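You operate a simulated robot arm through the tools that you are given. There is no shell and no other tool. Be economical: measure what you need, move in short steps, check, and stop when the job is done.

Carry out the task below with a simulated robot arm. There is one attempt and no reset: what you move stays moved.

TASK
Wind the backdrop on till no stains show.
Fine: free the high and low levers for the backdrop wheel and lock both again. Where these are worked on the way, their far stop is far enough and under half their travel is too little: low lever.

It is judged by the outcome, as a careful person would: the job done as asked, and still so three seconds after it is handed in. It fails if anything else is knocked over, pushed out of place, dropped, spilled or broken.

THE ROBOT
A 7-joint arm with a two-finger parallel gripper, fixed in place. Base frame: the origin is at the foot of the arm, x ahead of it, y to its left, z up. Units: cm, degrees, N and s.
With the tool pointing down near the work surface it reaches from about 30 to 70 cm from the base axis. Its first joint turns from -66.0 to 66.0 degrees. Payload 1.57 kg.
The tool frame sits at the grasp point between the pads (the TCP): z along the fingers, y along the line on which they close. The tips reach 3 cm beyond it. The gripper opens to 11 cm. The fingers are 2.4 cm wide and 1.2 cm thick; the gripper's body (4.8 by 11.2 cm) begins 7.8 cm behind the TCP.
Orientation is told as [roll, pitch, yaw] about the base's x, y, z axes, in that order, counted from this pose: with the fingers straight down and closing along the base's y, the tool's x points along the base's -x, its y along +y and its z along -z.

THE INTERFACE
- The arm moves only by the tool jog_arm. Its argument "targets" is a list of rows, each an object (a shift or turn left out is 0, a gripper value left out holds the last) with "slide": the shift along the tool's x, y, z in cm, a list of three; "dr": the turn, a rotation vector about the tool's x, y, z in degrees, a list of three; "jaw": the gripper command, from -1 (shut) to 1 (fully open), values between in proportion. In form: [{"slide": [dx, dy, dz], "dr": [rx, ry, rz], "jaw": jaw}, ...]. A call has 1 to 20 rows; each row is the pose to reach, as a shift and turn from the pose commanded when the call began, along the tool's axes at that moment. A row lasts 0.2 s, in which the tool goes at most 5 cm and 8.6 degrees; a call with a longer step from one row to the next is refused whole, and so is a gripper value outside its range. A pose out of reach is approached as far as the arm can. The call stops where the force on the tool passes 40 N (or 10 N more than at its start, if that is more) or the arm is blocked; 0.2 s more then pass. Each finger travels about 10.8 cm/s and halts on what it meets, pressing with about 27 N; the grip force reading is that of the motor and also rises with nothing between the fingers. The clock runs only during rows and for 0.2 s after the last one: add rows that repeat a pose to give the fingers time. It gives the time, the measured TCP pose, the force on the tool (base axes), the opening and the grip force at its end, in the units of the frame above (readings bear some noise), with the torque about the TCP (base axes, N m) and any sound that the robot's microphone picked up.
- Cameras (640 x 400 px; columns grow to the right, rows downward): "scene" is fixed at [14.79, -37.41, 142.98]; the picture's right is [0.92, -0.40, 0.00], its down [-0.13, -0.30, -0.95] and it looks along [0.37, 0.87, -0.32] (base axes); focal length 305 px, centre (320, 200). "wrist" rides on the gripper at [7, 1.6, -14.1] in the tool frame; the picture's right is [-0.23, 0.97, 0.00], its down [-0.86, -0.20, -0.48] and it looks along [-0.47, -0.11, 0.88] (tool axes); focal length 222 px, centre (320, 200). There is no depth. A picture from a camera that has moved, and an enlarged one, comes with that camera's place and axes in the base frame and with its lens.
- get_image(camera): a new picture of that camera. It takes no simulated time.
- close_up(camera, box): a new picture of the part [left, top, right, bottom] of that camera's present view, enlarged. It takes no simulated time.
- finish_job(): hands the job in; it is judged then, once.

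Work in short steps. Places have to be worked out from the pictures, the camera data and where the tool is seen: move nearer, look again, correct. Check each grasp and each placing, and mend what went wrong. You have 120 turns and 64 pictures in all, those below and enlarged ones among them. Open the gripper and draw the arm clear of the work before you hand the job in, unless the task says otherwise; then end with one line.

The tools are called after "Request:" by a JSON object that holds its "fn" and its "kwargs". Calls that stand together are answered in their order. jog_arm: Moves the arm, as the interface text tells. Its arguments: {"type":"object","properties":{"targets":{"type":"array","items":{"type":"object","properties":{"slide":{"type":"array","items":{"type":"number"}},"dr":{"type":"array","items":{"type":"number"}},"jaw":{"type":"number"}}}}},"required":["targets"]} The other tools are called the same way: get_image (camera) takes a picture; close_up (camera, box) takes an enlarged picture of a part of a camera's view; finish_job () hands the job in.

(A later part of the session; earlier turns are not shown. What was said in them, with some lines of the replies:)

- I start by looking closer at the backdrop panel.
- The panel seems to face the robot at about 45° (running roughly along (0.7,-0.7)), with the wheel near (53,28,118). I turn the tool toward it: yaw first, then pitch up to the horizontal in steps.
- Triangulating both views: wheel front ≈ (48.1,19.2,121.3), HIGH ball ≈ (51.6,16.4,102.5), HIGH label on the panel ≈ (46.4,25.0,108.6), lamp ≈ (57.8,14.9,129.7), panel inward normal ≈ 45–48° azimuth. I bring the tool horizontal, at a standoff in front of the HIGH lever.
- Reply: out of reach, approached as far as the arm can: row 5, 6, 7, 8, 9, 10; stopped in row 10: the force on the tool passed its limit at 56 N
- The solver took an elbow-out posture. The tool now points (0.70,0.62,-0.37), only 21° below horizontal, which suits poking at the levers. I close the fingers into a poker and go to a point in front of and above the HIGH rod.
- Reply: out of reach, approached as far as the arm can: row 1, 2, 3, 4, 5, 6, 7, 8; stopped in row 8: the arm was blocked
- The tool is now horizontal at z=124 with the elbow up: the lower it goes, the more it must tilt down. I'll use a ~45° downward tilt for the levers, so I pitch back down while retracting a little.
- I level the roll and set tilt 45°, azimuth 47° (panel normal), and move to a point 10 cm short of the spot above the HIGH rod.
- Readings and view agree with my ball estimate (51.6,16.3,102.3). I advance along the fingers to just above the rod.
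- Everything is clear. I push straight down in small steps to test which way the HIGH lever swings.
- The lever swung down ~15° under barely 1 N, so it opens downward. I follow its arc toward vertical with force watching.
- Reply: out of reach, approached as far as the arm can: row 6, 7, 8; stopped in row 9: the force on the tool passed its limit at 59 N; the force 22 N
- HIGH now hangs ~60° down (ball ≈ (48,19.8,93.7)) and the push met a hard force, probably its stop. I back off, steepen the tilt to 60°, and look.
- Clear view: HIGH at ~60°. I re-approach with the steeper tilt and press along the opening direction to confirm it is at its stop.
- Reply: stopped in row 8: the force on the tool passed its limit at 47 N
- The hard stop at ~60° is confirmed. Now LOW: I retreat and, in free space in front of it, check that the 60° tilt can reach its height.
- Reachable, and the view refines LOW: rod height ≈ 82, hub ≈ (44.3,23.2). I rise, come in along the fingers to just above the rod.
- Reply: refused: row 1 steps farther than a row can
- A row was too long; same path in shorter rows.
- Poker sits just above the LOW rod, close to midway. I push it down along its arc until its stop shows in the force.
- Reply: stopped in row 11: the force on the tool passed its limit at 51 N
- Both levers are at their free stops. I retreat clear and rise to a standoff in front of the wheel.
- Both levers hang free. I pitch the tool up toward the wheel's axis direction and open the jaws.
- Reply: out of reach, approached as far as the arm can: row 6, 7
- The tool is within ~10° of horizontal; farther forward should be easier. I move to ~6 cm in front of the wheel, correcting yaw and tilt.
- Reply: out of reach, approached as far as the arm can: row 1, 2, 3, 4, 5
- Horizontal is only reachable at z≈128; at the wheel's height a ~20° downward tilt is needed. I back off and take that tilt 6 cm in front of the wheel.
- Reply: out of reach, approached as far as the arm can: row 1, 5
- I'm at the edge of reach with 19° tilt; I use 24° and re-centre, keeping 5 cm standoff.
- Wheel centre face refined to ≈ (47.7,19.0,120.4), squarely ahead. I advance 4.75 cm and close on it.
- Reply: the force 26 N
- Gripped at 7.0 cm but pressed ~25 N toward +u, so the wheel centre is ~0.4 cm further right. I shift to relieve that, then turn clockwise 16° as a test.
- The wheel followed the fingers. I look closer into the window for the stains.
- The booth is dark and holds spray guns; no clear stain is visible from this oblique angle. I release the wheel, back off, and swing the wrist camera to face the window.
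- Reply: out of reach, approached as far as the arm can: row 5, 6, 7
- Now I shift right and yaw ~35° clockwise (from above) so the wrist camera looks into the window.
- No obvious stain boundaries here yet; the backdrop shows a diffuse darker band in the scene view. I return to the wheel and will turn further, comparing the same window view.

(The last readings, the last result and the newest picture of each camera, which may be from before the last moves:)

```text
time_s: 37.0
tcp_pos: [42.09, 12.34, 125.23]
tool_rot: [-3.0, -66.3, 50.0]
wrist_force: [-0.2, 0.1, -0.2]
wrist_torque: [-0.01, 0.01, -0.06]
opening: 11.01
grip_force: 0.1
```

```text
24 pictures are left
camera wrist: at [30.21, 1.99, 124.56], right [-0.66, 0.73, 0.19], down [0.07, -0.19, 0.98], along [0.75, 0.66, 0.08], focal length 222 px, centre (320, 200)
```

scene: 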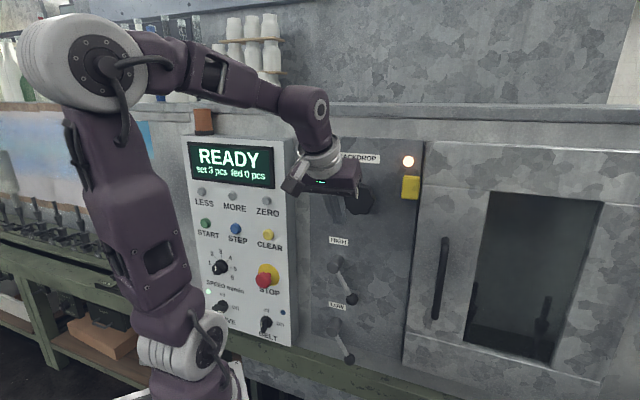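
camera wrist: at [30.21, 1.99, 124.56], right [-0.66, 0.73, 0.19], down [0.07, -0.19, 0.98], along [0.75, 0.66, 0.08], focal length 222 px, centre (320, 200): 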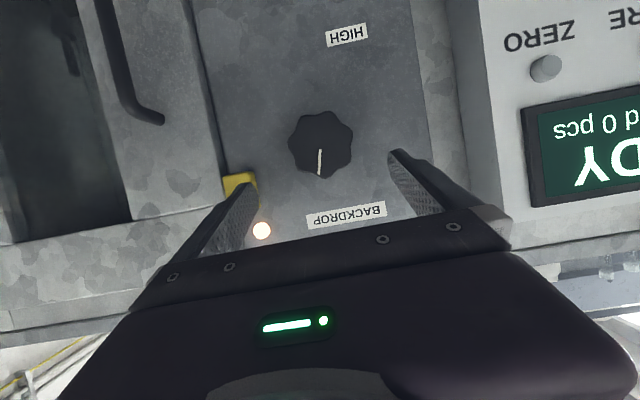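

The wheel mark kept its 16° turn. I advance with the jaws pre-rolled −26°, grip, and wind clockwise to +28°.

Request:
{"fn": "jog_arm", "kwargs": {"targets": [{"slide": [0.06, 0.05, 2.2], "dr": [0, 0, -8]}, {"slide": [0.12, 0.1, 4.4], "dr": [0, 0, -16]}, {"slide": [0.19, 0.15, 6.6], "dr": [0, 0, -24]}, {"slide": [0.25, 0.2, 8.8], "dr": [0, 0, -26]}, {"slide": [0.25, 0.2, 8.8], "dr": [0, 0, -26], "jaw": -1}, {"slide": [0.25, 0.2, 8.8], "dr": [0, 0, -26], "jaw": -1}, {"slide": [0.25, 0.2, 8.8], "dr": [0, 0, -26], "jaw": -1}, {"slide": [0.25, 0.2, 8.8], "dr": [0, 0, -19]}, {"slide": [0.25, 0.2, 8.8], "dr": [0, 0, -12]}, {"slide": [0.25, 0.2, 8.8], "dr": [0, 0, -5]}, {"slide": [0.25, 0.2, 8.8], "dr": [0, 0, 2]}, {"slide": [0.25, 0.2, 8.8], "dr": [0, 0, 9]}, {"slide": [0.25, 0.2, 8.8], "dr": [0, 0, 16]}, {"slide": [0.25, 0.2, 8.8], "dr": [0, 0, 22]}, {"slide": [0.25, 0.2, 8.8], "dr": [0, 0, 28]}]}}

Request:
{"fn": "get_image", "kwargs": {"camera": "wrist"}}

Request:
{"fn": "close_up", "kwargs": {"camera": "scene", "box": [440, 170, 620, 380]}}

```text
time_s: 40.2
tcp_pos: [47.29, 18.17, 121.61]
tool_rot: [46.2, -54.9, -5.0]
wrist_force: [-15.1, 0.4, 5.8]
wrist_torque: [0.2, -0.05, 2.2]
opening: 7.17
grip_force: 45.2
```

```text
23 pictures are left
camera wrist: at [33.62, 10.45, 122.29], right [-0.38, 0.71, 0.59], down [0.29, -0.51, 0.81], along [0.88, 0.48, -0.01], focal length 222 px, centre (320, 200)
```

wrist: 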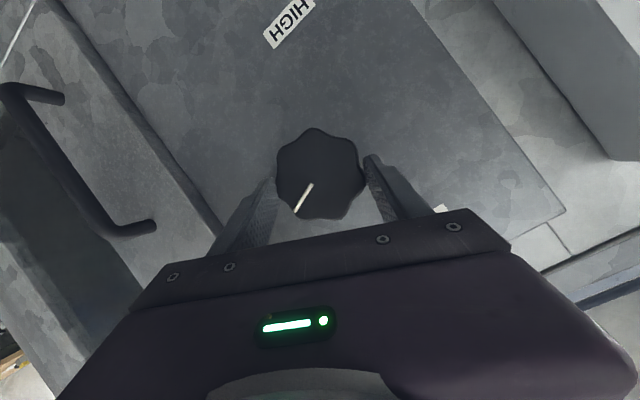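

```text
1.90 times, centred on (530, 275) of scene
camera zoom: at [14.72, -37.41, 142.99], right [0.92, -0.4, 0.0], down [-0.13, -0.3, -0.95], along [0.37, 0.87, -0.32], focal length 582 px, centre (-80, 57)
```

zoom: 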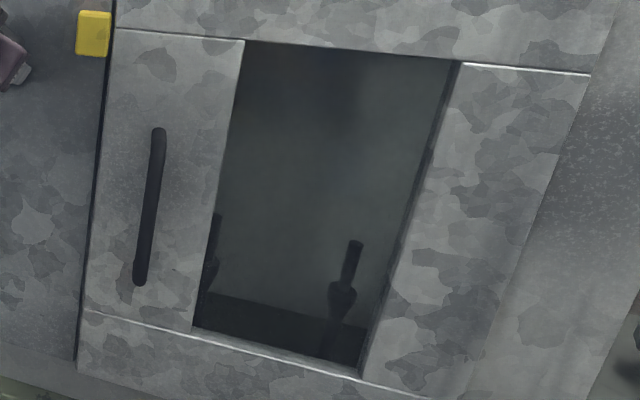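

The wheel turned ~50° more. I compare the same enlarged window view.

Request:
{"fn": "close_up", "kwargs": {"camera": "scene", "box": [470, 185, 600, 285]}}

```text
4.00 times, centred on (535, 235) of scene
camera zoom: at [14.72, -37.41, 142.99], right [0.92, -0.4, 0.0], down [-0.13, -0.3, -0.95], along [0.37, 0.87, -0.32], focal length 1221 px, centre (-540, 60)
```

zoom: 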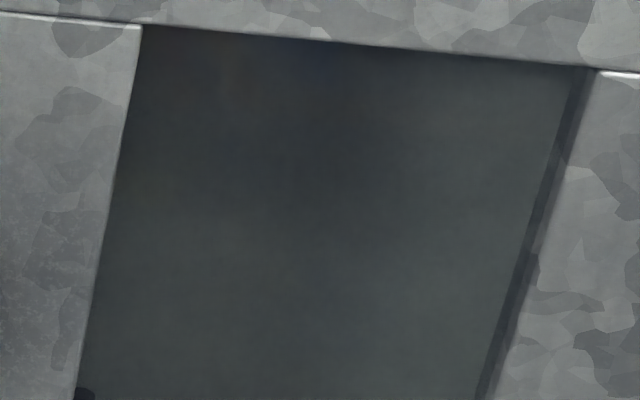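

Faint tints changed at the top edge of the view, so I need a head-on look. I release, retreat, then carry the wrist camera to face the window squarely.

Request:
{"fn": "jog_arm", "kwargs": {"targets": [{"jaw": 1}, {"jaw": 1}, {"slide": [0, 0, -2.5], "jaw": 1}, {"slide": [0, 0, -5.5]}, {"slide": [0, 0, -8.8], "dr": [0, 0, -7]}, {"slide": [0, 0, -8.8], "dr": [0, 0, -14]}, {"slide": [0, 0, -8.8], "dr": [0, 0, -21]}, {"slide": [0, 0, -8.8], "dr": [0, 0, -28]}]}}

Request:
{"fn": "jog_arm", "kwargs": {"targets": [{"slide": [1.6, -4, -0.8]}, {"slide": [3.2, -8, -1.6]}, {"slide": [4.8, -12, -2.5]}, {"slide": [6.4, -16, -3.3]}, {"slide": [8, -20, -4.2]}, {"slide": [9.6, -24, -5]}, {"slide": [11.2, -28, -5.9]}, {"slide": [12.8, -32, -6.7]}, {"slide": [14.3, -36.1, -7.5]}]}}

Request:
{"fn": "get_image", "kwargs": {"camera": "wrist"}}

```text
time_s: 42.0
tcp_pos: [41.9, 12.32, 125.21]
tool_rot: [-3.0, -66.5, 50.0]
wrist_force: [0.4, -0.5, 0.2]
wrist_torque: [0.0, -0.01, -0.01]
opening: 11.02
grip_force: 0.0
```

```text
time_s: 44.0
tcp_pos: [59.77, -21.64, 115.75]
tool_rot: [-2.6, -66.3, 49.6]
wrist_force: [0.0, -0.3, -0.4]
wrist_torque: [0.03, 0.0, 0.03]
opening: 10.99
grip_force: 0.1
```

```text
20 pictures are left
camera wrist: at [47.83, -31.93, 114.98], right [-0.66, 0.73, 0.19], down [0.07, -0.19, 0.98], along [0.75, 0.65, 0.08], focal length 222 px, centre (320, 200)
```

wrist: 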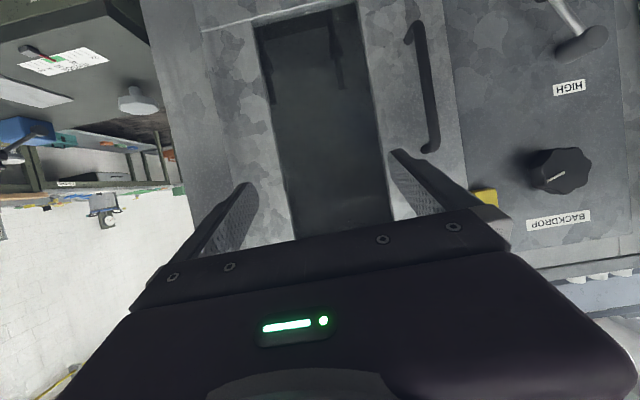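

Request:
{"fn": "close_up", "kwargs": {"camera": "wrist", "box": [230, 0, 410, 115]}}

Request:
{"fn": "close_up", "kwargs": {"camera": "wrist", "box": [240, 110, 420, 240]}}

```text
3.48 times, centred on (320, 58) of wrist
camera zoom: at [47.83, -31.93, 114.98], right [-0.66, 0.73, 0.19], down [0.07, -0.19, 0.98], along [0.75, 0.65, 0.08], focal length 773 px, centre (320, 696)
```

zoom: 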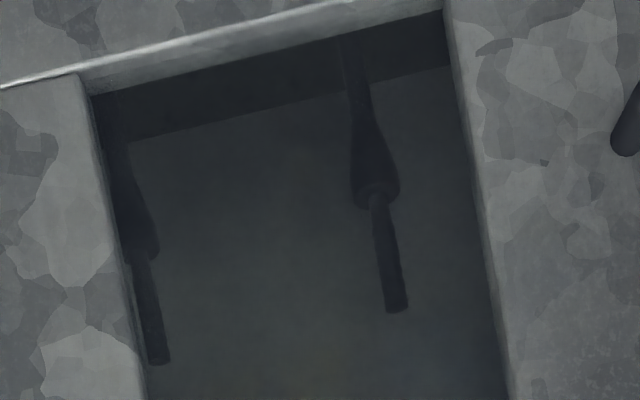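

```text
3.08 times, centred on (330, 175) of wrist
camera zoom: at [47.83, -31.93, 114.98], right [-0.66, 0.73, 0.19], down [0.07, -0.19, 0.98], along [0.75, 0.65, 0.08], focal length 684 px, centre (289, 277)
```

zoom: 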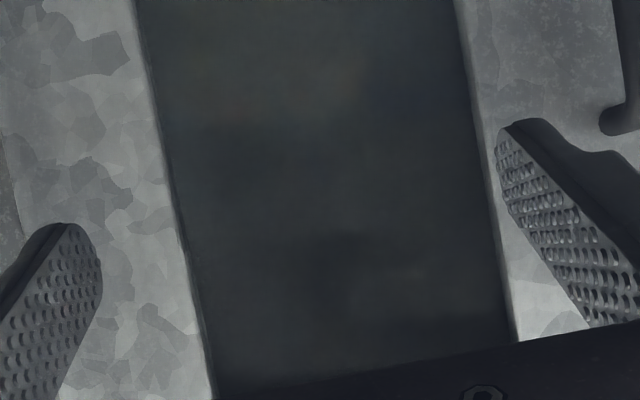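

Now faint stains do show: dark and coloured blotches on the upper part of the backdrop (lower part of this inverted view), clean below near the guns. I go back and wind two more strokes clockwise, then compare this same view to learn the direction.

Request:
{"fn": "jog_arm", "kwargs": {"targets": [{"slide": [-1.6, 4, 0.8]}, {"slide": [-3.2, 8, 1.6]}, {"slide": [-4.8, 12, 2.5]}, {"slide": [-6.4, 16, 3.3]}, {"slide": [-8, 20, 4.2]}, {"slide": [-9.6, 24, 5]}, {"slide": [-11.2, 28, 5.9]}, {"slide": [-12.8, 32, 6.7]}, {"slide": [-14.3, 36.1, 7.5]}, {"slide": [-14.3, 36.1, 9.5], "dr": [0, 0, -8]}, {"slide": [-14.2, 36.1, 11.7], "dr": [0, 0, -16]}, {"slide": [-14.2, 36.2, 13.9], "dr": [0, 0, -24]}, {"slide": [-14.1, 36.2, 16.4], "dr": [0, 0, -28]}, {"slide": [-14.1, 36.2, 16.4], "dr": [0, 0, -28], "jaw": -1}, {"slide": [-14.1, 36.2, 16.4], "dr": [0, 0, -28], "jaw": -1}, {"slide": [-14.1, 36.2, 16.4], "dr": [0, 0, -28], "jaw": -1}, {"slide": [-14.1, 36.2, 16.4], "dr": [0, 0, -20]}, {"slide": [-14.1, 36.2, 16.4], "dr": [0, 0, -12]}, {"slide": [-14.1, 36.2, 16.4], "dr": [0, 0, -4]}, {"slide": [-14.1, 36.2, 16.4], "dr": [0, 0, 4]}]}}

Request:
{"fn": "jog_arm", "kwargs": {"targets": [{"dr": [0, 0, 8]}, {"dr": [0, 0, 16]}, {"dr": [0, 0, 24]}, {"dr": [0, 0, 24], "jaw": 1}, {"dr": [0, 0, 24], "jaw": 1}, {"dr": [0, 0, 16]}, {"dr": [0, 0, 8]}, {"dr": [0, 0, 0]}, {"dr": [0, 0, -8]}, {"dr": [0, 0, -16]}, {"dr": [0, 0, -24]}, {"dr": [0, 0, -32]}, {"dr": [0, 0, -32], "jaw": -1}, {"dr": [0, 0, -32], "jaw": -1}, {"dr": [0, 0, -32], "jaw": -1}, {"dr": [0, 0, -24]}, {"dr": [0, 0, -16]}, {"dr": [0, 0, -8]}, {"dr": [0, 0, 0]}, {"dr": [0, 0, 8]}]}}

Request:
{"fn": "get_image", "kwargs": {"camera": "wrist"}}

```text
time_s: 48.2
tcp_pos: [47.5, 18.27, 121.34]
tool_rot: [6.7, -66.2, 39.5]
wrist_force: [4.7, -7.7, -3.0]
wrist_torque: [0.0, -0.07, 0.92]
opening: 7.01
grip_force: 44.8
```

```text
time_s: 52.4
tcp_pos: [47.21, 18.31, 121.37]
tool_rot: [23.5, -64.2, 21.1]
wrist_force: [2.9, -5.8, 1.8]
wrist_torque: [0.15, -0.21, 1.33]
opening: 7.01
grip_force: 45.4
```

```text
17 pictures are left
camera wrist: at [34.53, 9.05, 121.04], right [-0.55, 0.74, 0.37], down [0.18, -0.33, 0.93], along [0.81, 0.58, 0.05], focal length 222 px, centre (320, 200)
```

wrist: 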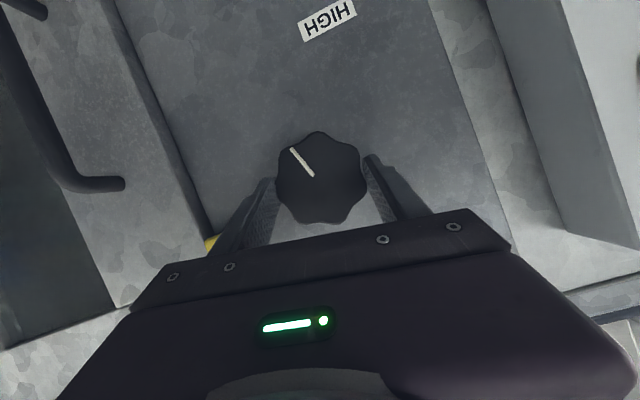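

Grip holds; the mark is now ~160° from start. I finish the stroke, retreat, and check from the same viewpoint.

Request:
{"fn": "jog_arm", "kwargs": {"targets": [{"dr": [0, 0, 8]}, {"dr": [0, 0, 16]}, {"dr": [0, 0, 16], "jaw": 1}, {"dr": [0, 0, 16], "jaw": 1}, {"slide": [0, 0, -2.5], "dr": [0, 0, 16], "jaw": 1}, {"slide": [0, 0, -5.5], "dr": [0, 0, 12]}, {"slide": [0, 0, -8.9], "dr": [0, 0, 4]}, {"slide": [0, 0, -8.9], "dr": [0, 0, -4]}, {"slide": [0, 0, -8.9], "dr": [0, 0, -12]}]}}

Request:
{"fn": "jog_arm", "kwargs": {"targets": [{"slide": [1.6, -4, -0.8]}, {"slide": [3.2, -8, -1.6]}, {"slide": [4.8, -12, -2.5]}, {"slide": [6.4, -16, -3.3]}, {"slide": [8, -20, -4.2]}, {"slide": [9.6, -24, -5]}, {"slide": [11.2, -28, -5.9]}, {"slide": [12.8, -32, -6.7]}, {"slide": [14.3, -36.1, -7.5]}]}}

Request:
{"fn": "close_up", "kwargs": {"camera": "wrist", "box": [240, 110, 420, 240]}}

Request:
{"fn": "close_up", "kwargs": {"camera": "wrist", "box": [240, 0, 420, 130]}}

```text
time_s: 54.4
tcp_pos: [41.78, 12.16, 124.94]
tool_rot: [-2.9, -66.5, 49.8]
wrist_force: [0.1, -1.0, -1.1]
wrist_torque: [-0.01, 0.0, -0.01]
opening: 11.01
grip_force: 0.1
```

```text
time_s: 56.4
tcp_pos: [59.75, -21.7, 115.59]
tool_rot: [-2.6, -66.5, 49.5]
wrist_force: [0.4, -0.7, -0.1]
wrist_torque: [-0.02, -0.01, 0.02]
opening: 11.0
grip_force: 0.0
```

```text
3.08 times, centred on (330, 175) of wrist
camera zoom: at [47.94, -31.95, 114.77], right [-0.65, 0.73, 0.19], down [0.07, -0.19, 0.98], along [0.75, 0.65, 0.08], focal length 684 px, centre (289, 277)
```

zoom: 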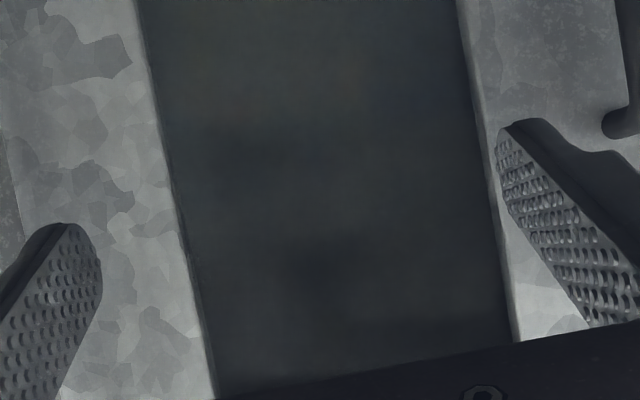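

```text
3.08 times, centred on (330, 65) of wrist
camera zoom: at [47.94, -31.95, 114.77], right [-0.65, 0.73, 0.19], down [0.07, -0.19, 0.98], along [0.75, 0.65, 0.08], focal length 684 px, centre (289, 615)
```

zoom: 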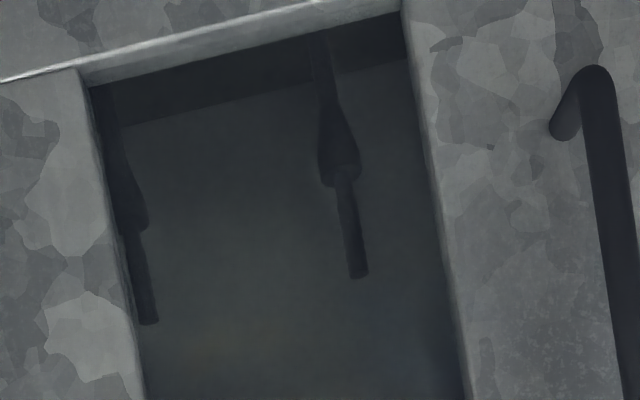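

The coloured tints shifted slightly but still show; the movement per turn is small, so more winding is needed. I go back and repeat identical strokes.

Request:
{"fn": "jog_arm", "kwargs": {"targets": [{"slide": [-1.6, 4, 0.8]}, {"slide": [-3.2, 8, 1.6]}, {"slide": [-4.8, 12, 2.5]}, {"slide": [-6.4, 16, 3.3]}, {"slide": [-8, 20, 4.2]}, {"slide": [-9.6, 24, 5]}, {"slide": [-11.2, 28, 5.9]}, {"slide": [-12.8, 32, 6.7]}, {"slide": [-14.3, 36.1, 7.5]}, {"slide": [-14.3, 36.1, 9.5], "dr": [0, 0, -8]}, {"slide": [-14.2, 36.1, 11.7], "dr": [0, 0, -16]}, {"slide": [-14.2, 36.2, 13.9], "dr": [0, 0, -24]}, {"slide": [-14.1, 36.2, 16.4], "dr": [0, 0, -28]}, {"slide": [-14.1, 36.2, 16.4], "dr": [0, 0, -28], "jaw": -1}, {"slide": [-14.1, 36.2, 16.4], "dr": [0, 0, -28], "jaw": -1}, {"slide": [-14.1, 36.2, 16.4], "dr": [0, 0, -28], "jaw": -1}, {"slide": [-14.1, 36.2, 16.4], "dr": [0, 0, -20]}, {"slide": [-14.1, 36.2, 16.4], "dr": [0, 0, -12]}, {"slide": [-14.1, 36.2, 16.4], "dr": [0, 0, -4]}, {"slide": [-14.1, 36.2, 16.4], "dr": [0, 0, 4]}]}}

Request:
{"fn": "jog_arm", "kwargs": {"targets": [{"dr": [0, 0, 8]}, {"dr": [0, 0, 16]}, {"dr": [0, 0, 24]}, {"dr": [0, 0, 24], "jaw": 1}, {"dr": [0, 0, 24], "jaw": 1}, {"dr": [0, 0, 16]}, {"dr": [0, 0, 8]}, {"dr": [0, 0, 0]}, {"dr": [0, 0, -8]}, {"dr": [0, 0, -16]}, {"dr": [0, 0, -24]}, {"dr": [0, 0, -32]}, {"dr": [0, 0, -32], "jaw": -1}, {"dr": [0, 0, -32], "jaw": -1}, {"dr": [0, 0, -32], "jaw": -1}, {"dr": [0, 0, -24]}, {"dr": [0, 0, -16]}, {"dr": [0, 0, -8]}, {"dr": [0, 0, 0]}]}}

Request:
{"fn": "jog_arm", "kwargs": {"targets": [{"dr": [0, 0, 8]}, {"dr": [0, 0, 16]}, {"dr": [0, 0, 24]}, {"dr": [0, 0, 24], "jaw": 1}, {"dr": [0, 0, 24], "jaw": 1}, {"dr": [0, 0, 16]}, {"dr": [0, 0, 8]}, {"dr": [0, 0, 0]}, {"dr": [0, 0, -8]}, {"dr": [0, 0, -16]}, {"dr": [0, 0, -24]}, {"dr": [0, 0, -32]}, {"dr": [0, 0, -32], "jaw": -1}, {"dr": [0, 0, -32], "jaw": -1}, {"dr": [0, 0, -32], "jaw": -1}, {"dr": [0, 0, -24]}, {"dr": [0, 0, -16]}, {"dr": [0, 0, -8]}, {"dr": [0, 0, 0]}]}}

Request:
{"fn": "close_up", "kwargs": {"camera": "scene", "box": [470, 185, 600, 285]}}

```text
time_s: 60.6
tcp_pos: [47.36, 18.17, 121.27]
tool_rot: [6.8, -66.2, 39.3]
wrist_force: [12.0, -9.9, 7.0]
wrist_torque: [0.13, -0.36, 0.66]
opening: 7.01
grip_force: 44.6
```

```text
time_s: 64.6
tcp_pos: [47.28, 18.33, 121.21]
tool_rot: [6.8, -66.2, 39.3]
wrist_force: [15.2, -11.6, 4.1]
wrist_torque: [-0.03, -0.18, 0.57]
opening: 7.01
grip_force: 45.6
```

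```text
time_s: 68.6
tcp_pos: [47.34, 18.07, 121.05]
tool_rot: [6.8, -66.2, 39.5]
wrist_force: [19.3, -12.7, 7.3]
wrist_torque: [0.14, -0.41, 0.42]
opening: 6.98
grip_force: 45.1
```

```text
4.00 times, centred on (535, 235) of scene
camera zoom: at [14.85, -37.46, 142.96], right [0.92, -0.4, 0.0], down [-0.13, -0.3, -0.95], along [0.37, 0.87, -0.32], focal length 1221 px, centre (-540, 60)
```

zoom: 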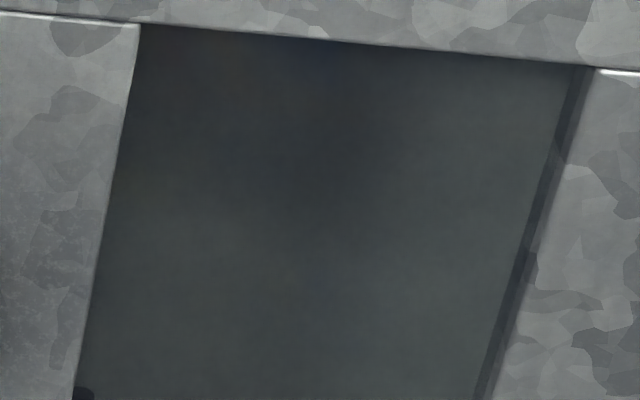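

Nothing clear from this angle. Two more strokes (with a small recentring to shed the sideways force), then a head-on look.

Request:
{"fn": "jog_arm", "kwargs": {"targets": [{"dr": [0, 0, 8]}, {"dr": [0, 0, 16]}, {"dr": [0, 0, 24]}, {"dr": [0, 0, 24], "jaw": 1}, {"dr": [0, 0, 24], "jaw": 1}, {"slide": [0, -0.2, 0], "dr": [0, 0, 16]}, {"slide": [0, -0.2, 0], "dr": [0, 0, 8]}, {"slide": [0, -0.2, 0], "dr": [0, 0, 0]}, {"slide": [0, -0.2, 0], "dr": [0, 0, -8]}, {"slide": [0, -0.2, 0], "dr": [0, 0, -16]}, {"slide": [0, -0.2, 0], "dr": [0, 0, -24]}, {"slide": [0, -0.2, 0], "dr": [0, 0, -32]}, {"slide": [0, -0.2, 0], "dr": [0, 0, -32], "jaw": -1}, {"slide": [0, -0.2, 0], "dr": [0, 0, -32], "jaw": -1}, {"slide": [0, -0.2, 0], "dr": [0, 0, -32], "jaw": -1}, {"slide": [0, -0.2, 0], "dr": [0, 0, -24]}, {"slide": [0, -0.2, 0], "dr": [0, 0, -16]}, {"slide": [0, -0.2, 0], "dr": [0, 0, -8]}, {"slide": [0, -0.2, 0], "dr": [0, 0, 0]}]}}

Request:
{"fn": "jog_arm", "kwargs": {"targets": [{"dr": [0, 0, 8]}, {"dr": [0, 0, 16]}, {"dr": [0, 0, 24]}, {"dr": [0, 0, 24], "jaw": 1}, {"dr": [0, 0, 24], "jaw": 1}, {"dr": [0, 0, 16]}, {"dr": [0, 0, 8]}, {"dr": [0, 0, 0]}, {"dr": [0, 0, -8]}, {"dr": [0, 0, -16]}, {"dr": [0, 0, -24]}, {"dr": [0, 0, -32]}, {"dr": [0, 0, -32], "jaw": -1}, {"dr": [0, 0, -32], "jaw": -1}, {"dr": [0, 0, -32], "jaw": -1}, {"dr": [0, 0, -24]}, {"dr": [0, 0, -16]}, {"dr": [0, 0, -8]}, {"dr": [0, 0, 0]}]}}

Request:
{"fn": "jog_arm", "kwargs": {"targets": [{"dr": [0, 0, 8]}, {"dr": [0, 0, 16]}, {"dr": [0, 0, 24]}, {"dr": [0, 0, 24], "jaw": 1}, {"dr": [0, 0, 24], "jaw": 1}, {"slide": [0, 0, -2.5], "dr": [0, 0, 24]}, {"slide": [0, 0, -5.5], "dr": [0, 0, 20]}, {"slide": [0, 0, -8.9], "dr": [0, 0, 12]}, {"slide": [0, 0, -8.9], "dr": [0, 0, 4]}, {"slide": [0, 0, -8.9], "dr": [0, 0, -4]}]}}

Request:
{"fn": "jog_arm", "kwargs": {"targets": [{"slide": [1.6, -4, -0.8]}, {"slide": [3.2, -8, -1.6]}, {"slide": [4.8, -12, -2.5]}, {"slide": [6.4, -16, -3.3]}, {"slide": [8, -20, -4.2]}, {"slide": [9.6, -24, -5]}, {"slide": [11.2, -28, -5.9]}, {"slide": [12.8, -32, -6.7]}, {"slide": [14.3, -36.1, -7.5]}]}}

Request:
{"fn": "get_image", "kwargs": {"camera": "wrist"}}

Request:
{"fn": "close_up", "kwargs": {"camera": "wrist", "box": [240, 110, 420, 240]}}

```text
time_s: 72.6
tcp_pos: [47.33, 18.3, 121.1]
tool_rot: [6.8, -66.2, 39.4]
wrist_force: [-1.7, -2.6, 3.9]
wrist_torque: [0.2, -0.18, 1.18]
opening: 7.05
grip_force: 44.8
```

```text
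time_s: 76.6
tcp_pos: [47.29, 18.13, 121.2]
tool_rot: [6.8, -66.2, 39.4]
wrist_force: [-0.8, -5.7, 1.7]
wrist_torque: [0.01, -0.09, 1.06]
opening: 6.98
grip_force: 44.3
```

```text
time_s: 78.8
tcp_pos: [41.82, 12.11, 124.76]
tool_rot: [-3.1, -66.4, 50.0]
wrist_force: [-0.4, 0.7, -0.1]
wrist_torque: [-0.03, 0.03, -0.02]
opening: 10.99
grip_force: 0.0
```

```text
time_s: 80.8
tcp_pos: [59.88, -21.84, 115.4]
tool_rot: [-2.7, -66.4, 49.5]
wrist_force: [0.4, -0.8, -0.1]
wrist_torque: [0.02, -0.05, -0.01]
opening: 11.02
grip_force: 0.0
```

```text
13 pictures are left
camera wrist: at [48.02, -32.11, 114.57], right [-0.65, 0.73, 0.19], down [0.07, -0.19, 0.98], along [0.75, 0.65, 0.08], focal length 222 px, centre (320, 200)
```

wrist: 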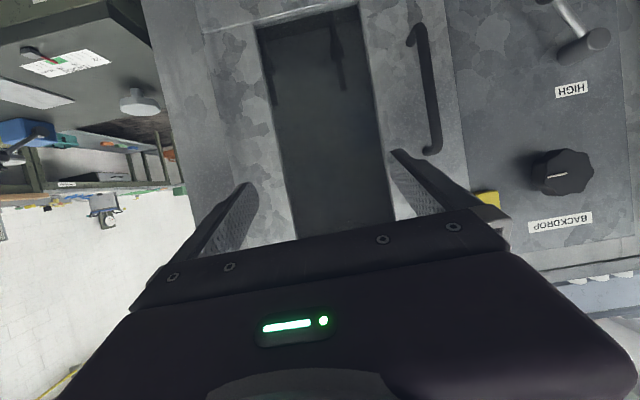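

```text
3.08 times, centred on (330, 175) of wrist
camera zoom: at [48.02, -32.11, 114.57], right [-0.65, 0.73, 0.19], down [0.07, -0.19, 0.98], along [0.75, 0.65, 0.08], focal length 684 px, centre (289, 277)
```

zoom: 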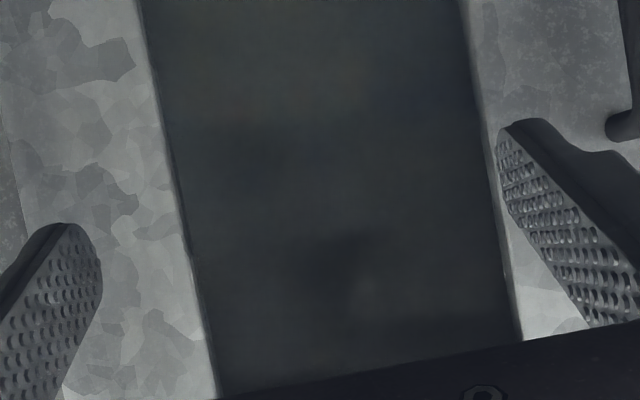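

The wheel made a full further turn, but this booth view hardly changed. There is also a light sheet with bluish/brown marks at the far left of the scene; I check whether that is the backdrop.

Request:
{"fn": "close_up", "kwargs": {"camera": "scene", "box": [0, 85, 170, 225]}}

Request:
{"fn": "get_image", "kwargs": {"camera": "scene"}}

```text
2.86 times, centred on (85, 155) of scene
camera zoom: at [14.79, -37.41, 142.98], right [0.92, -0.4, 0.0], down [-0.13, -0.3, -0.95], along [0.37, 0.87, -0.32], focal length 872 px, centre (991, 329)
```

zoom: 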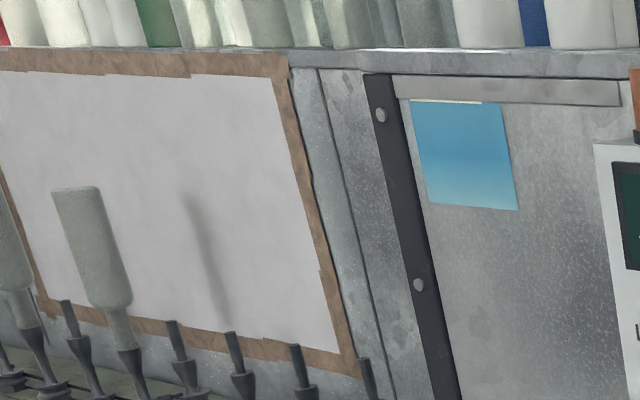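

```text
10 pictures are left
```

scene: 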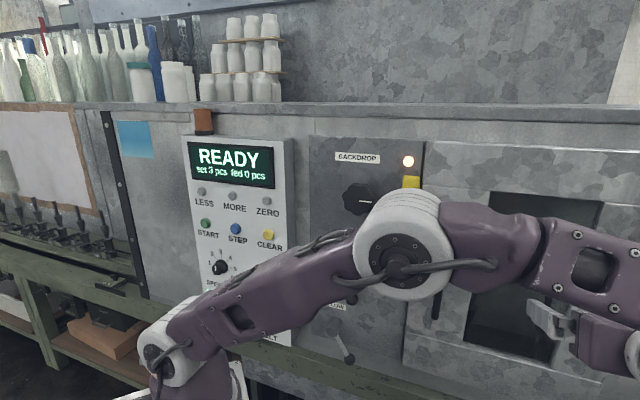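

That is it: the sheet at the left was blue-stained before and is now white. I zoom on the one grey streak to tell whether it's a bottle's shadow or a stain.

Request:
{"fn": "close_up", "kwargs": {"camera": "scene", "box": [0, 100, 110, 220]}}

```text
3.33 times, centred on (55, 160) of scene
camera zoom: at [14.79, -37.41, 142.98], right [0.92, -0.4, 0.0], down [-0.13, -0.3, -0.95], along [0.37, 0.87, -0.32], focal length 1018 px, centre (1203, 333)
```

zoom: 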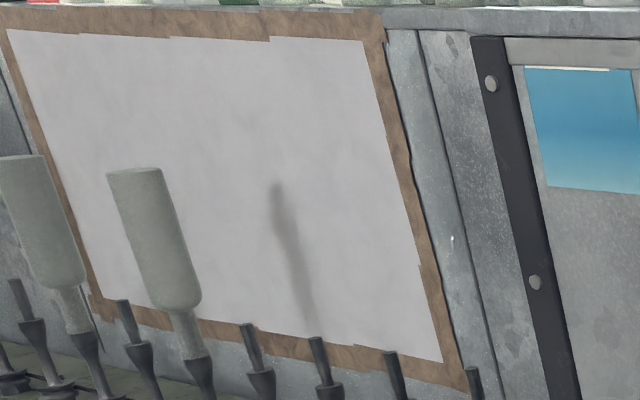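

The sheet is clean except one blurred spindle-like streak. To tell shadow from stain, I wind one more stroke and see whether it moves.

Request:
{"fn": "jog_arm", "kwargs": {"targets": [{"slide": [-1.6, 4, 0.8]}, {"slide": [-3.2, 8, 1.6]}, {"slide": [-4.8, 12, 2.5]}, {"slide": [-6.4, 16, 3.3]}, {"slide": [-8, 20, 4.2]}, {"slide": [-9.6, 24, 5]}, {"slide": [-11.2, 28, 5.9]}, {"slide": [-12.8, 32, 6.7]}, {"slide": [-14.3, 36.1, 7.5]}, {"slide": [-14.3, 36.1, 9.5], "dr": [0, 0, -8]}, {"slide": [-14.2, 36.1, 11.7], "dr": [0, 0, -16]}, {"slide": [-14.2, 36.2, 13.9], "dr": [0, 0, -24]}, {"slide": [-14.1, 36.2, 16.4], "dr": [0, 0, -28]}, {"slide": [-14.1, 36.2, 16.4], "dr": [0, 0, -28], "jaw": -1}, {"slide": [-14.1, 36.2, 16.4], "dr": [0, 0, -28], "jaw": -1}, {"slide": [-14.1, 36.2, 16.4], "dr": [0, 0, -28], "jaw": -1}, {"slide": [-14.1, 36.2, 16.4], "dr": [0, 0, -20]}, {"slide": [-14.1, 36.2, 16.4], "dr": [0, 0, -12]}, {"slide": [-14.1, 36.2, 16.4], "dr": [0, 0, -4]}, {"slide": [-14.1, 36.2, 16.4], "dr": [0, 0, 4]}]}}

Request:
{"fn": "close_up", "kwargs": {"camera": "scene", "box": [0, 100, 110, 220]}}

```text
time_s: 85.0
tcp_pos: [47.17, 18.18, 121.15]
tool_rot: [6.8, -66.1, 39.5]
wrist_force: [8.3, -8.3, 4.8]
wrist_torque: [0.2, -0.29, 0.81]
opening: 6.99
grip_force: 44.3
```

```text
3.33 times, centred on (55, 160) of scene
camera zoom: at [14.81, -37.44, 142.97], right [0.92, -0.4, 0.0], down [-0.13, -0.3, -0.95], along [0.37, 0.87, -0.32], focal length 1018 px, centre (1203, 333)
```

zoom: 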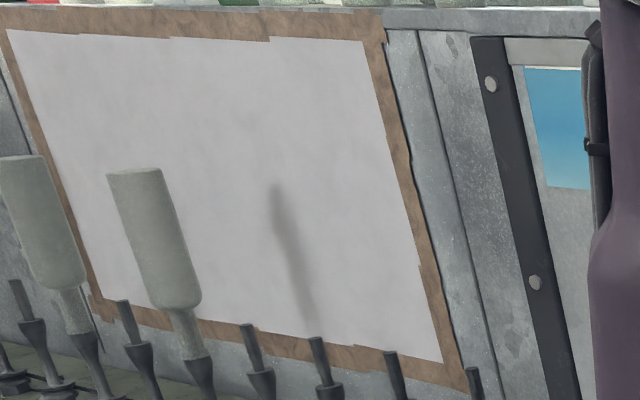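

The streak stayed put through a 32° turn while the sheet is otherwise white: it's a shadow, so the backdrop is clean. I release the wheel and retreat, then tilt down for the levers.

Request:
{"fn": "jog_arm", "kwargs": {"targets": [{"jaw": 1}, {"jaw": 1}, {"slide": [0, 0, -2.5]}, {"slide": [0, 0, -5.5]}, {"slide": [0, 0, -8.9]}, {"slide": [0, 0, -8.9], "dr": [0, 0, -4]}]}}

Request:
{"fn": "jog_arm", "kwargs": {"targets": [{"slide": [0, 0, -1], "dr": [0, 7, 0], "jaw": -1}, {"slide": [0, 0, -2], "dr": [0, 14, 0], "jaw": -1}, {"slide": [0, 0, -2], "dr": [0, 21, 0], "jaw": -1}, {"slide": [0, 0, -2], "dr": [0, 28, 0], "jaw": -1}, {"slide": [0, 0, -2], "dr": [0, 35, 0], "jaw": -1}]}}

```text
time_s: 86.4
tcp_pos: [41.51, 11.92, 124.53]
tool_rot: [-2.7, -66.4, 49.6]
wrist_force: [0.6, -0.4, 0.0]
wrist_torque: [0.01, 0.01, 0.01]
opening: 10.98
grip_force: 0.1
```

```text
time_s: 87.6
tcp_pos: [40.26, 10.87, 125.38]
tool_rot: [-1.4, -31.3, 47.9]
wrist_force: [0.2, 0.9, 0.3]
wrist_torque: [-0.03, 0.0, 0.05]
opening: 0.0
grip_force: 20.8
```

Orientation is good (tilt 59°, az 47°). I move to a point in front of HIGH and enter below-left of its hanging rod.

Request:
{"fn": "jog_arm", "kwargs": {"targets": [{"slide": [0.9, 0.75, 3.6]}, {"slide": [1.9, 1.5, 7.1]}, {"slide": [2.8, 2.25, 10.7]}, {"slide": [3.7, 3.0, 14.3]}, {"slide": [4.7, 3.75, 17.8]}, {"slide": [5.6, 4.5, 21.4]}, {"slide": [5.6, 4.5, 24.4]}, {"slide": [5.6, 4.5, 27.4]}, {"slide": [5.6, 4.5, 30.4]}]}}

Request:
{"fn": "get_image", "kwargs": {"camera": "wrist"}}

```text
time_s: 89.6
tcp_pos: [45.13, 21.66, 96.23]
tool_rot: [-1.1, -31.4, 47.8]
wrist_force: [-9.8, -7.4, 6.8]
wrist_torque: [0.1, -0.22, -0.17]
opening: 0.02
grip_force: 21.2
```

```text
7 pictures are left
camera wrist: at [34.75, 13.13, 104.69], right [-0.58, 0.81, 0.1], down [0.46, 0.23, 0.86], along [0.67, 0.55, -0.51], focal length 222 px, centre (320, 200)
```

wrist: 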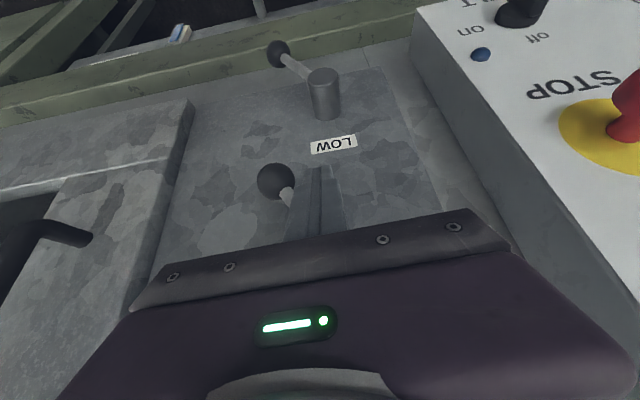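

The poker lies left of the hanging rod; its tip lightly touches the panel (12 N outward). I ease off 0.6 cm and lift the lever along its arc to the locked position.

Request:
{"fn": "jog_arm", "kwargs": {"targets": [{"slide": [0.5, 0, -0.31]}, {"slide": [0.08, 0.2, -0.99]}, {"slide": [-0.12, -0.46, -1.34]}, {"slide": [-0.28, -1.2, -1.59]}, {"slide": [-0.44, -2.0, -1.85]}, {"slide": [-0.64, -2.7, -2.19]}, {"slide": [-0.85, -3.36, -2.53]}, {"slide": [-1.14, -4.0, -3.0]}, {"slide": [-1.45, -4.5, -3.52]}, {"slide": [-1.84, -5.0, -4.16]}, {"slide": [-2.2, -5.4, -4.76]}, {"slide": [-2.52, -5.6, -5.27]}, {"slide": [-2.78, -5.6, -5.7]}]}}

Request:
{"fn": "get_image", "kwargs": {"camera": "wrist"}}

```text
time_s: 92.4
tcp_pos: [48.24, 17.24, 102.17]
tool_rot: [-0.8, -30.6, 47.5]
wrist_force: [-1.6, -2.1, -0.2]
wrist_torque: [-0.01, 0.02, -0.01]
opening: 0.01
grip_force: 21.2
stopped in row 13: the force on the tool passed its limit at 43 N (the readings are from after the stop); the commanded pose is now the measured one
```

```text
6 pictures are left
camera wrist: at [38.05, 8.83, 110.8], right [-0.58, 0.81, 0.1], down [0.47, 0.23, 0.85], along [0.66, 0.54, -0.52], focal length 222 px, centre (320, 200)
```

wrist: 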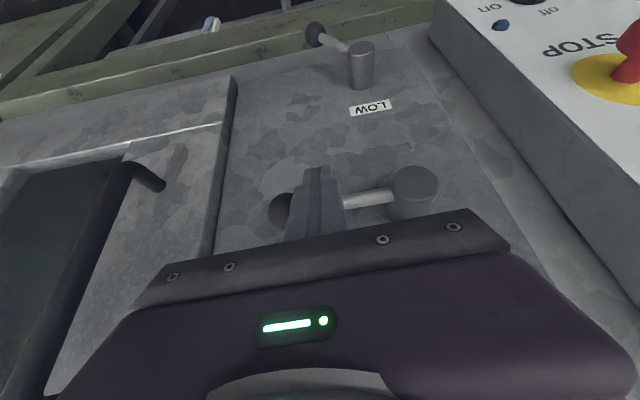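

HIGH is back up against its locked stop. I drop slightly, draw straight out, and go below-left of the hanging LOW rod.

Request:
{"fn": "jog_arm", "kwargs": {"targets": [{"slide": [0.3, 0, 0.5]}, {"slide": [3.5, 0, -1.7]}, {"slide": [7.1, 0, -3.7]}, {"slide": [8.3, 1.6, 0.1]}, {"slide": [9.5, 3.2, 3.9]}, {"slide": [10.6, 4.8, 7.6]}, {"slide": [11.8, 6.45, 11.4]}, {"slide": [11.8, 6.45, 14.4]}, {"slide": [11.8, 6.45, 17.4]}, {"slide": [11.8, 6.45, 20.4]}]}}

Request:
{"fn": "get_image", "kwargs": {"camera": "wrist"}}

```text
time_s: 94.6
tcp_pos: [43.95, 21.4, 78.41]
tool_rot: [-0.9, -30.5, 47.6]
wrist_force: [0.2, -0.3, 0.7]
wrist_torque: [-0.03, 0.01, -0.03]
opening: 0.0
grip_force: 21.7
```

```text
5 pictures are left
camera wrist: at [33.66, 13.07, 87.04], right [-0.58, 0.81, 0.1], down [0.47, 0.23, 0.85], along [0.66, 0.54, -0.52], focal length 222 px, centre (320, 200)
```

wrist: 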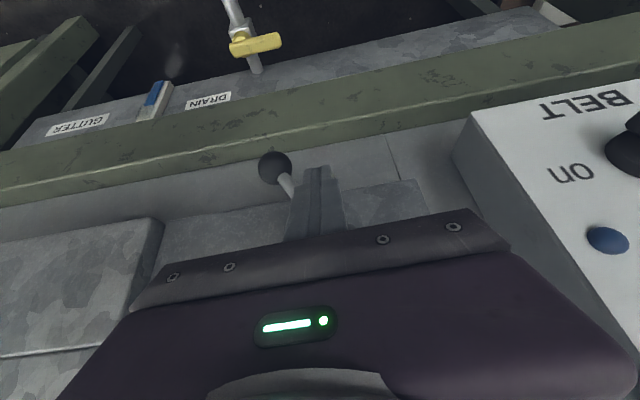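

The poker sits left of the hanging LOW rod with no contact. I lift it along its arc to the locked stop.

Request:
{"fn": "jog_arm", "kwargs": {"targets": [{"slide": [-0.53, -0.2, -0.1]}, {"slide": [-0.6, -0.8, -0.22]}, {"slide": [-0.7, -1.44, -0.38]}, {"slide": [-0.83, -2.0, -0.6]}, {"slide": [-0.96, -2.54, -0.82]}, {"slide": [-1.15, -3.1, -1.12]}, {"slide": [-1.36, -3.55, -1.47]}, {"slide": [-1.64, -4.0, -1.93]}, {"slide": [-1.93, -4.4, -2.4]}, {"slide": [-2.2, -4.7, -2.87]}, {"slide": [-2.5, -4.7, -3.4]}, {"slide": [-2.84, -4.7, -3.9]}]}}

Request:
{"fn": "get_image", "kwargs": {"camera": "wrist"}}

```text
time_s: 95.4
tcp_pos: [44.91, 20.77, 79.01]
tool_rot: [-0.5, -30.0, 47.5]
wrist_force: [-1.7, -1.1, -1.1]
wrist_torque: [0.0, 0.01, -0.05]
opening: 0.0
grip_force: 21.3
stopped in row 4: the force on the tool passed its limit at 41 N (the readings are from after the stop); the commanded pose is now the measured one
```

```text
4 pictures are left
camera wrist: at [34.79, 12.41, 87.85], right [-0.58, 0.8, 0.11], down [0.48, 0.24, 0.84], along [0.65, 0.54, -0.53], focal length 222 px, centre (320, 200)
```

wrist: 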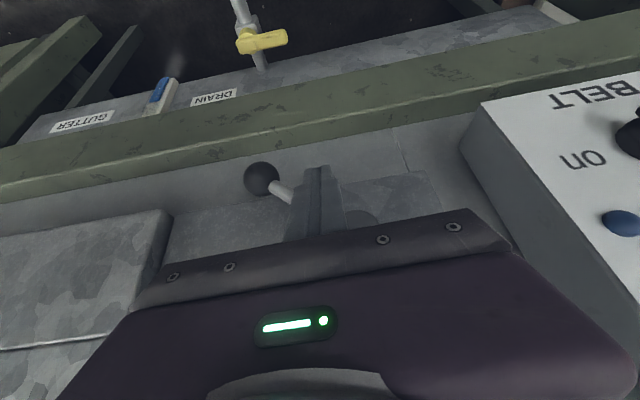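

LOW rose to ~45° and then the poker jammed, most likely against the hub since I pushed close in. I ease off, slide outward along the rod (where HIGH worked), and continue the arc.

Request:
{"fn": "jog_arm", "kwargs": {"targets": [{"slide": [0.47, 0.3, 0.18]}, {"slide": [0.83, -0.5, 0.78]}, {"slide": [0.94, -1.25, 0.95]}, {"slide": [0.68, -1.65, 0.52]}, {"slide": [0.47, -2.4, 0.18]}, {"slide": [0.21, -3.05, -0.25]}, {"slide": [-0.08, -3.7, -0.72]}, {"slide": [-0.42, -4.25, -1.27]}, {"slide": [-0.83, -4.75, -1.96]}, {"slide": [-1.25, -5.15, -2.64]}, {"slide": [-1.61, -5.35, -3.24]}, {"slide": [-1.98, -5.35, -3.84]}]}}

Request:
{"fn": "get_image", "kwargs": {"camera": "wrist"}}

```text
time_s: 98.1
tcp_pos: [48.16, 16.59, 83.24]
tool_rot: [-0.1, -28.9, 47.2]
wrist_force: [-1.1, -1.7, -1.1]
wrist_torque: [-0.05, 0.02, -0.02]
opening: 0.0
grip_force: 21.5
stopped in row 12: the force on the tool passed its limit at 48 N (the readings are from after the stop); the commanded pose is now the measured one
```

```text
3 pictures are left
camera wrist: at [38.21, 8.35, 92.12], right [-0.58, 0.81, 0.11], down [0.5, 0.24, 0.83], along [0.65, 0.54, -0.54], focal length 222 px, centre (320, 200)
```

wrist: 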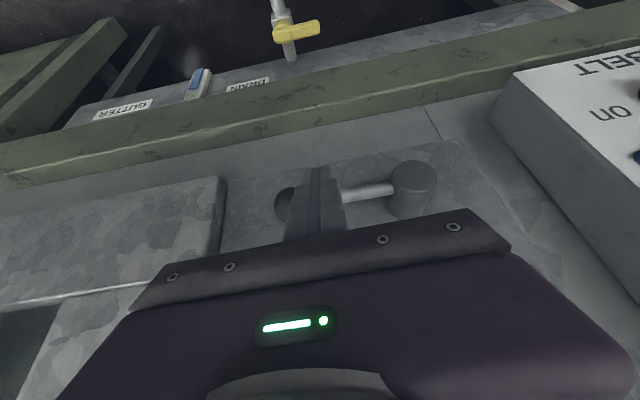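

LOW is horizontal against its stop too. I drop slightly, withdraw straight out, rise clear and open the gripper.

Request:
{"fn": "jog_arm", "kwargs": {"targets": [{"slide": [0.3, 0, 0.5]}, {"slide": [3.5, 0, -1.7]}, {"slide": [7.1, 0, -3.7]}, {"slide": [8, -1, -7.5]}, {"slide": [6, -2.5, -11.5]}, {"slide": [4, -4, -15.5]}, {"slide": [2, -5.5, -19.5], "jaw": 1}, {"slide": [1, -7, -23.5], "jaw": 1}, {"slide": [1, -9, -27.5], "jaw": 1}, {"slide": [1, -9, -27.5], "jaw": 1}]}}

Request:
{"fn": "get_image", "kwargs": {"camera": "scene"}}

```text
time_s: 100.3
tcp_pos: [45.12, 0.29, 106.73]
tool_rot: [-0.2, -29.1, 47.3]
wrist_force: [0.1, 0.2, 0.1]
wrist_torque: [-0.04, 0.04, 0.02]
opening: 10.99
grip_force: 0.1
```

```text
2 pictures are left
```

scene: 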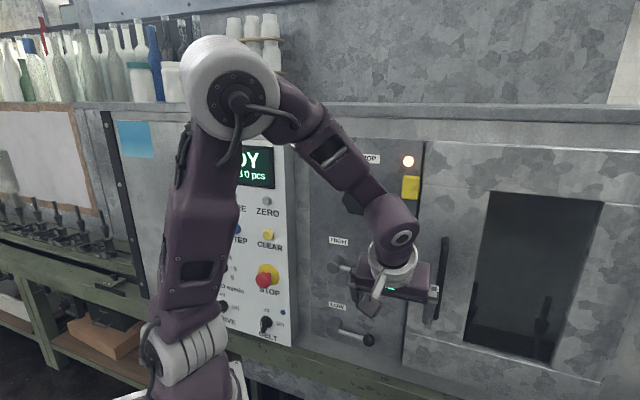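

LOW matches its original position and the backdrop is clean; HIGH's ball is hidden by the gripper. I rise further and check once more.

Request:
{"fn": "jog_arm", "kwargs": {"targets": [{"slide": [-1, -1, -4]}, {"slide": [-2, -2, -8]}, {"slide": [-3, -3, -12]}, {"slide": [-4, -4, -16]}, {"slide": [-5, -5, -20]}, {"slide": [-5, -5, -20]}]}}

Request:
{"fn": "close_up", "kwargs": {"camera": "scene", "box": [290, 130, 450, 360]}}

```text
time_s: 101.7
tcp_pos: [45.0, -7.11, 126.72]
tool_rot: [-0.1, -29.0, 47.2]
wrist_force: [0.8, -0.5, 0.3]
wrist_torque: [0.02, 0.02, 0.02]
opening: 11.0
grip_force: 0.1
```

```text
1.74 times, centred on (370, 245) of scene
camera zoom: at [14.79, -37.41, 142.98], right [0.92, -0.4, 0.0], down [-0.13, -0.3, -0.95], along [0.37, 0.87, -0.32], focal length 531 px, centre (233, 122)
```

zoom: 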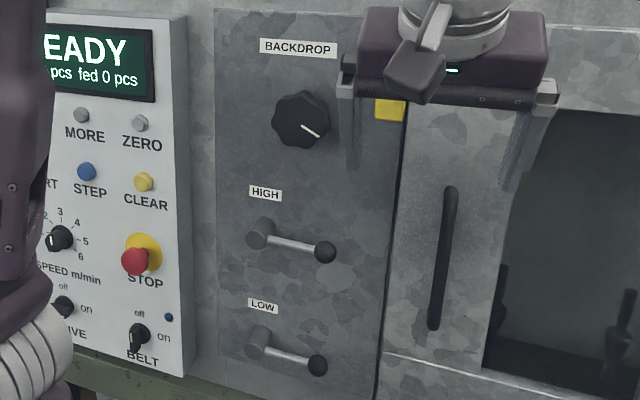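

Both levers are back in their original locked positions, the backdrop is clean, and the arm is clear with the gripper open, so I hand the job in.

Request:
{"fn": "finish_job", "kwargs": {}}

```text
The job is handed in.
```

I wound the backdrop on until no stains show, freeing the HIGH and LOW levers first and locking both again afterwards. The one grey streak left on the sheet is a shadow: it stayed put when I wound the wheel a little further.
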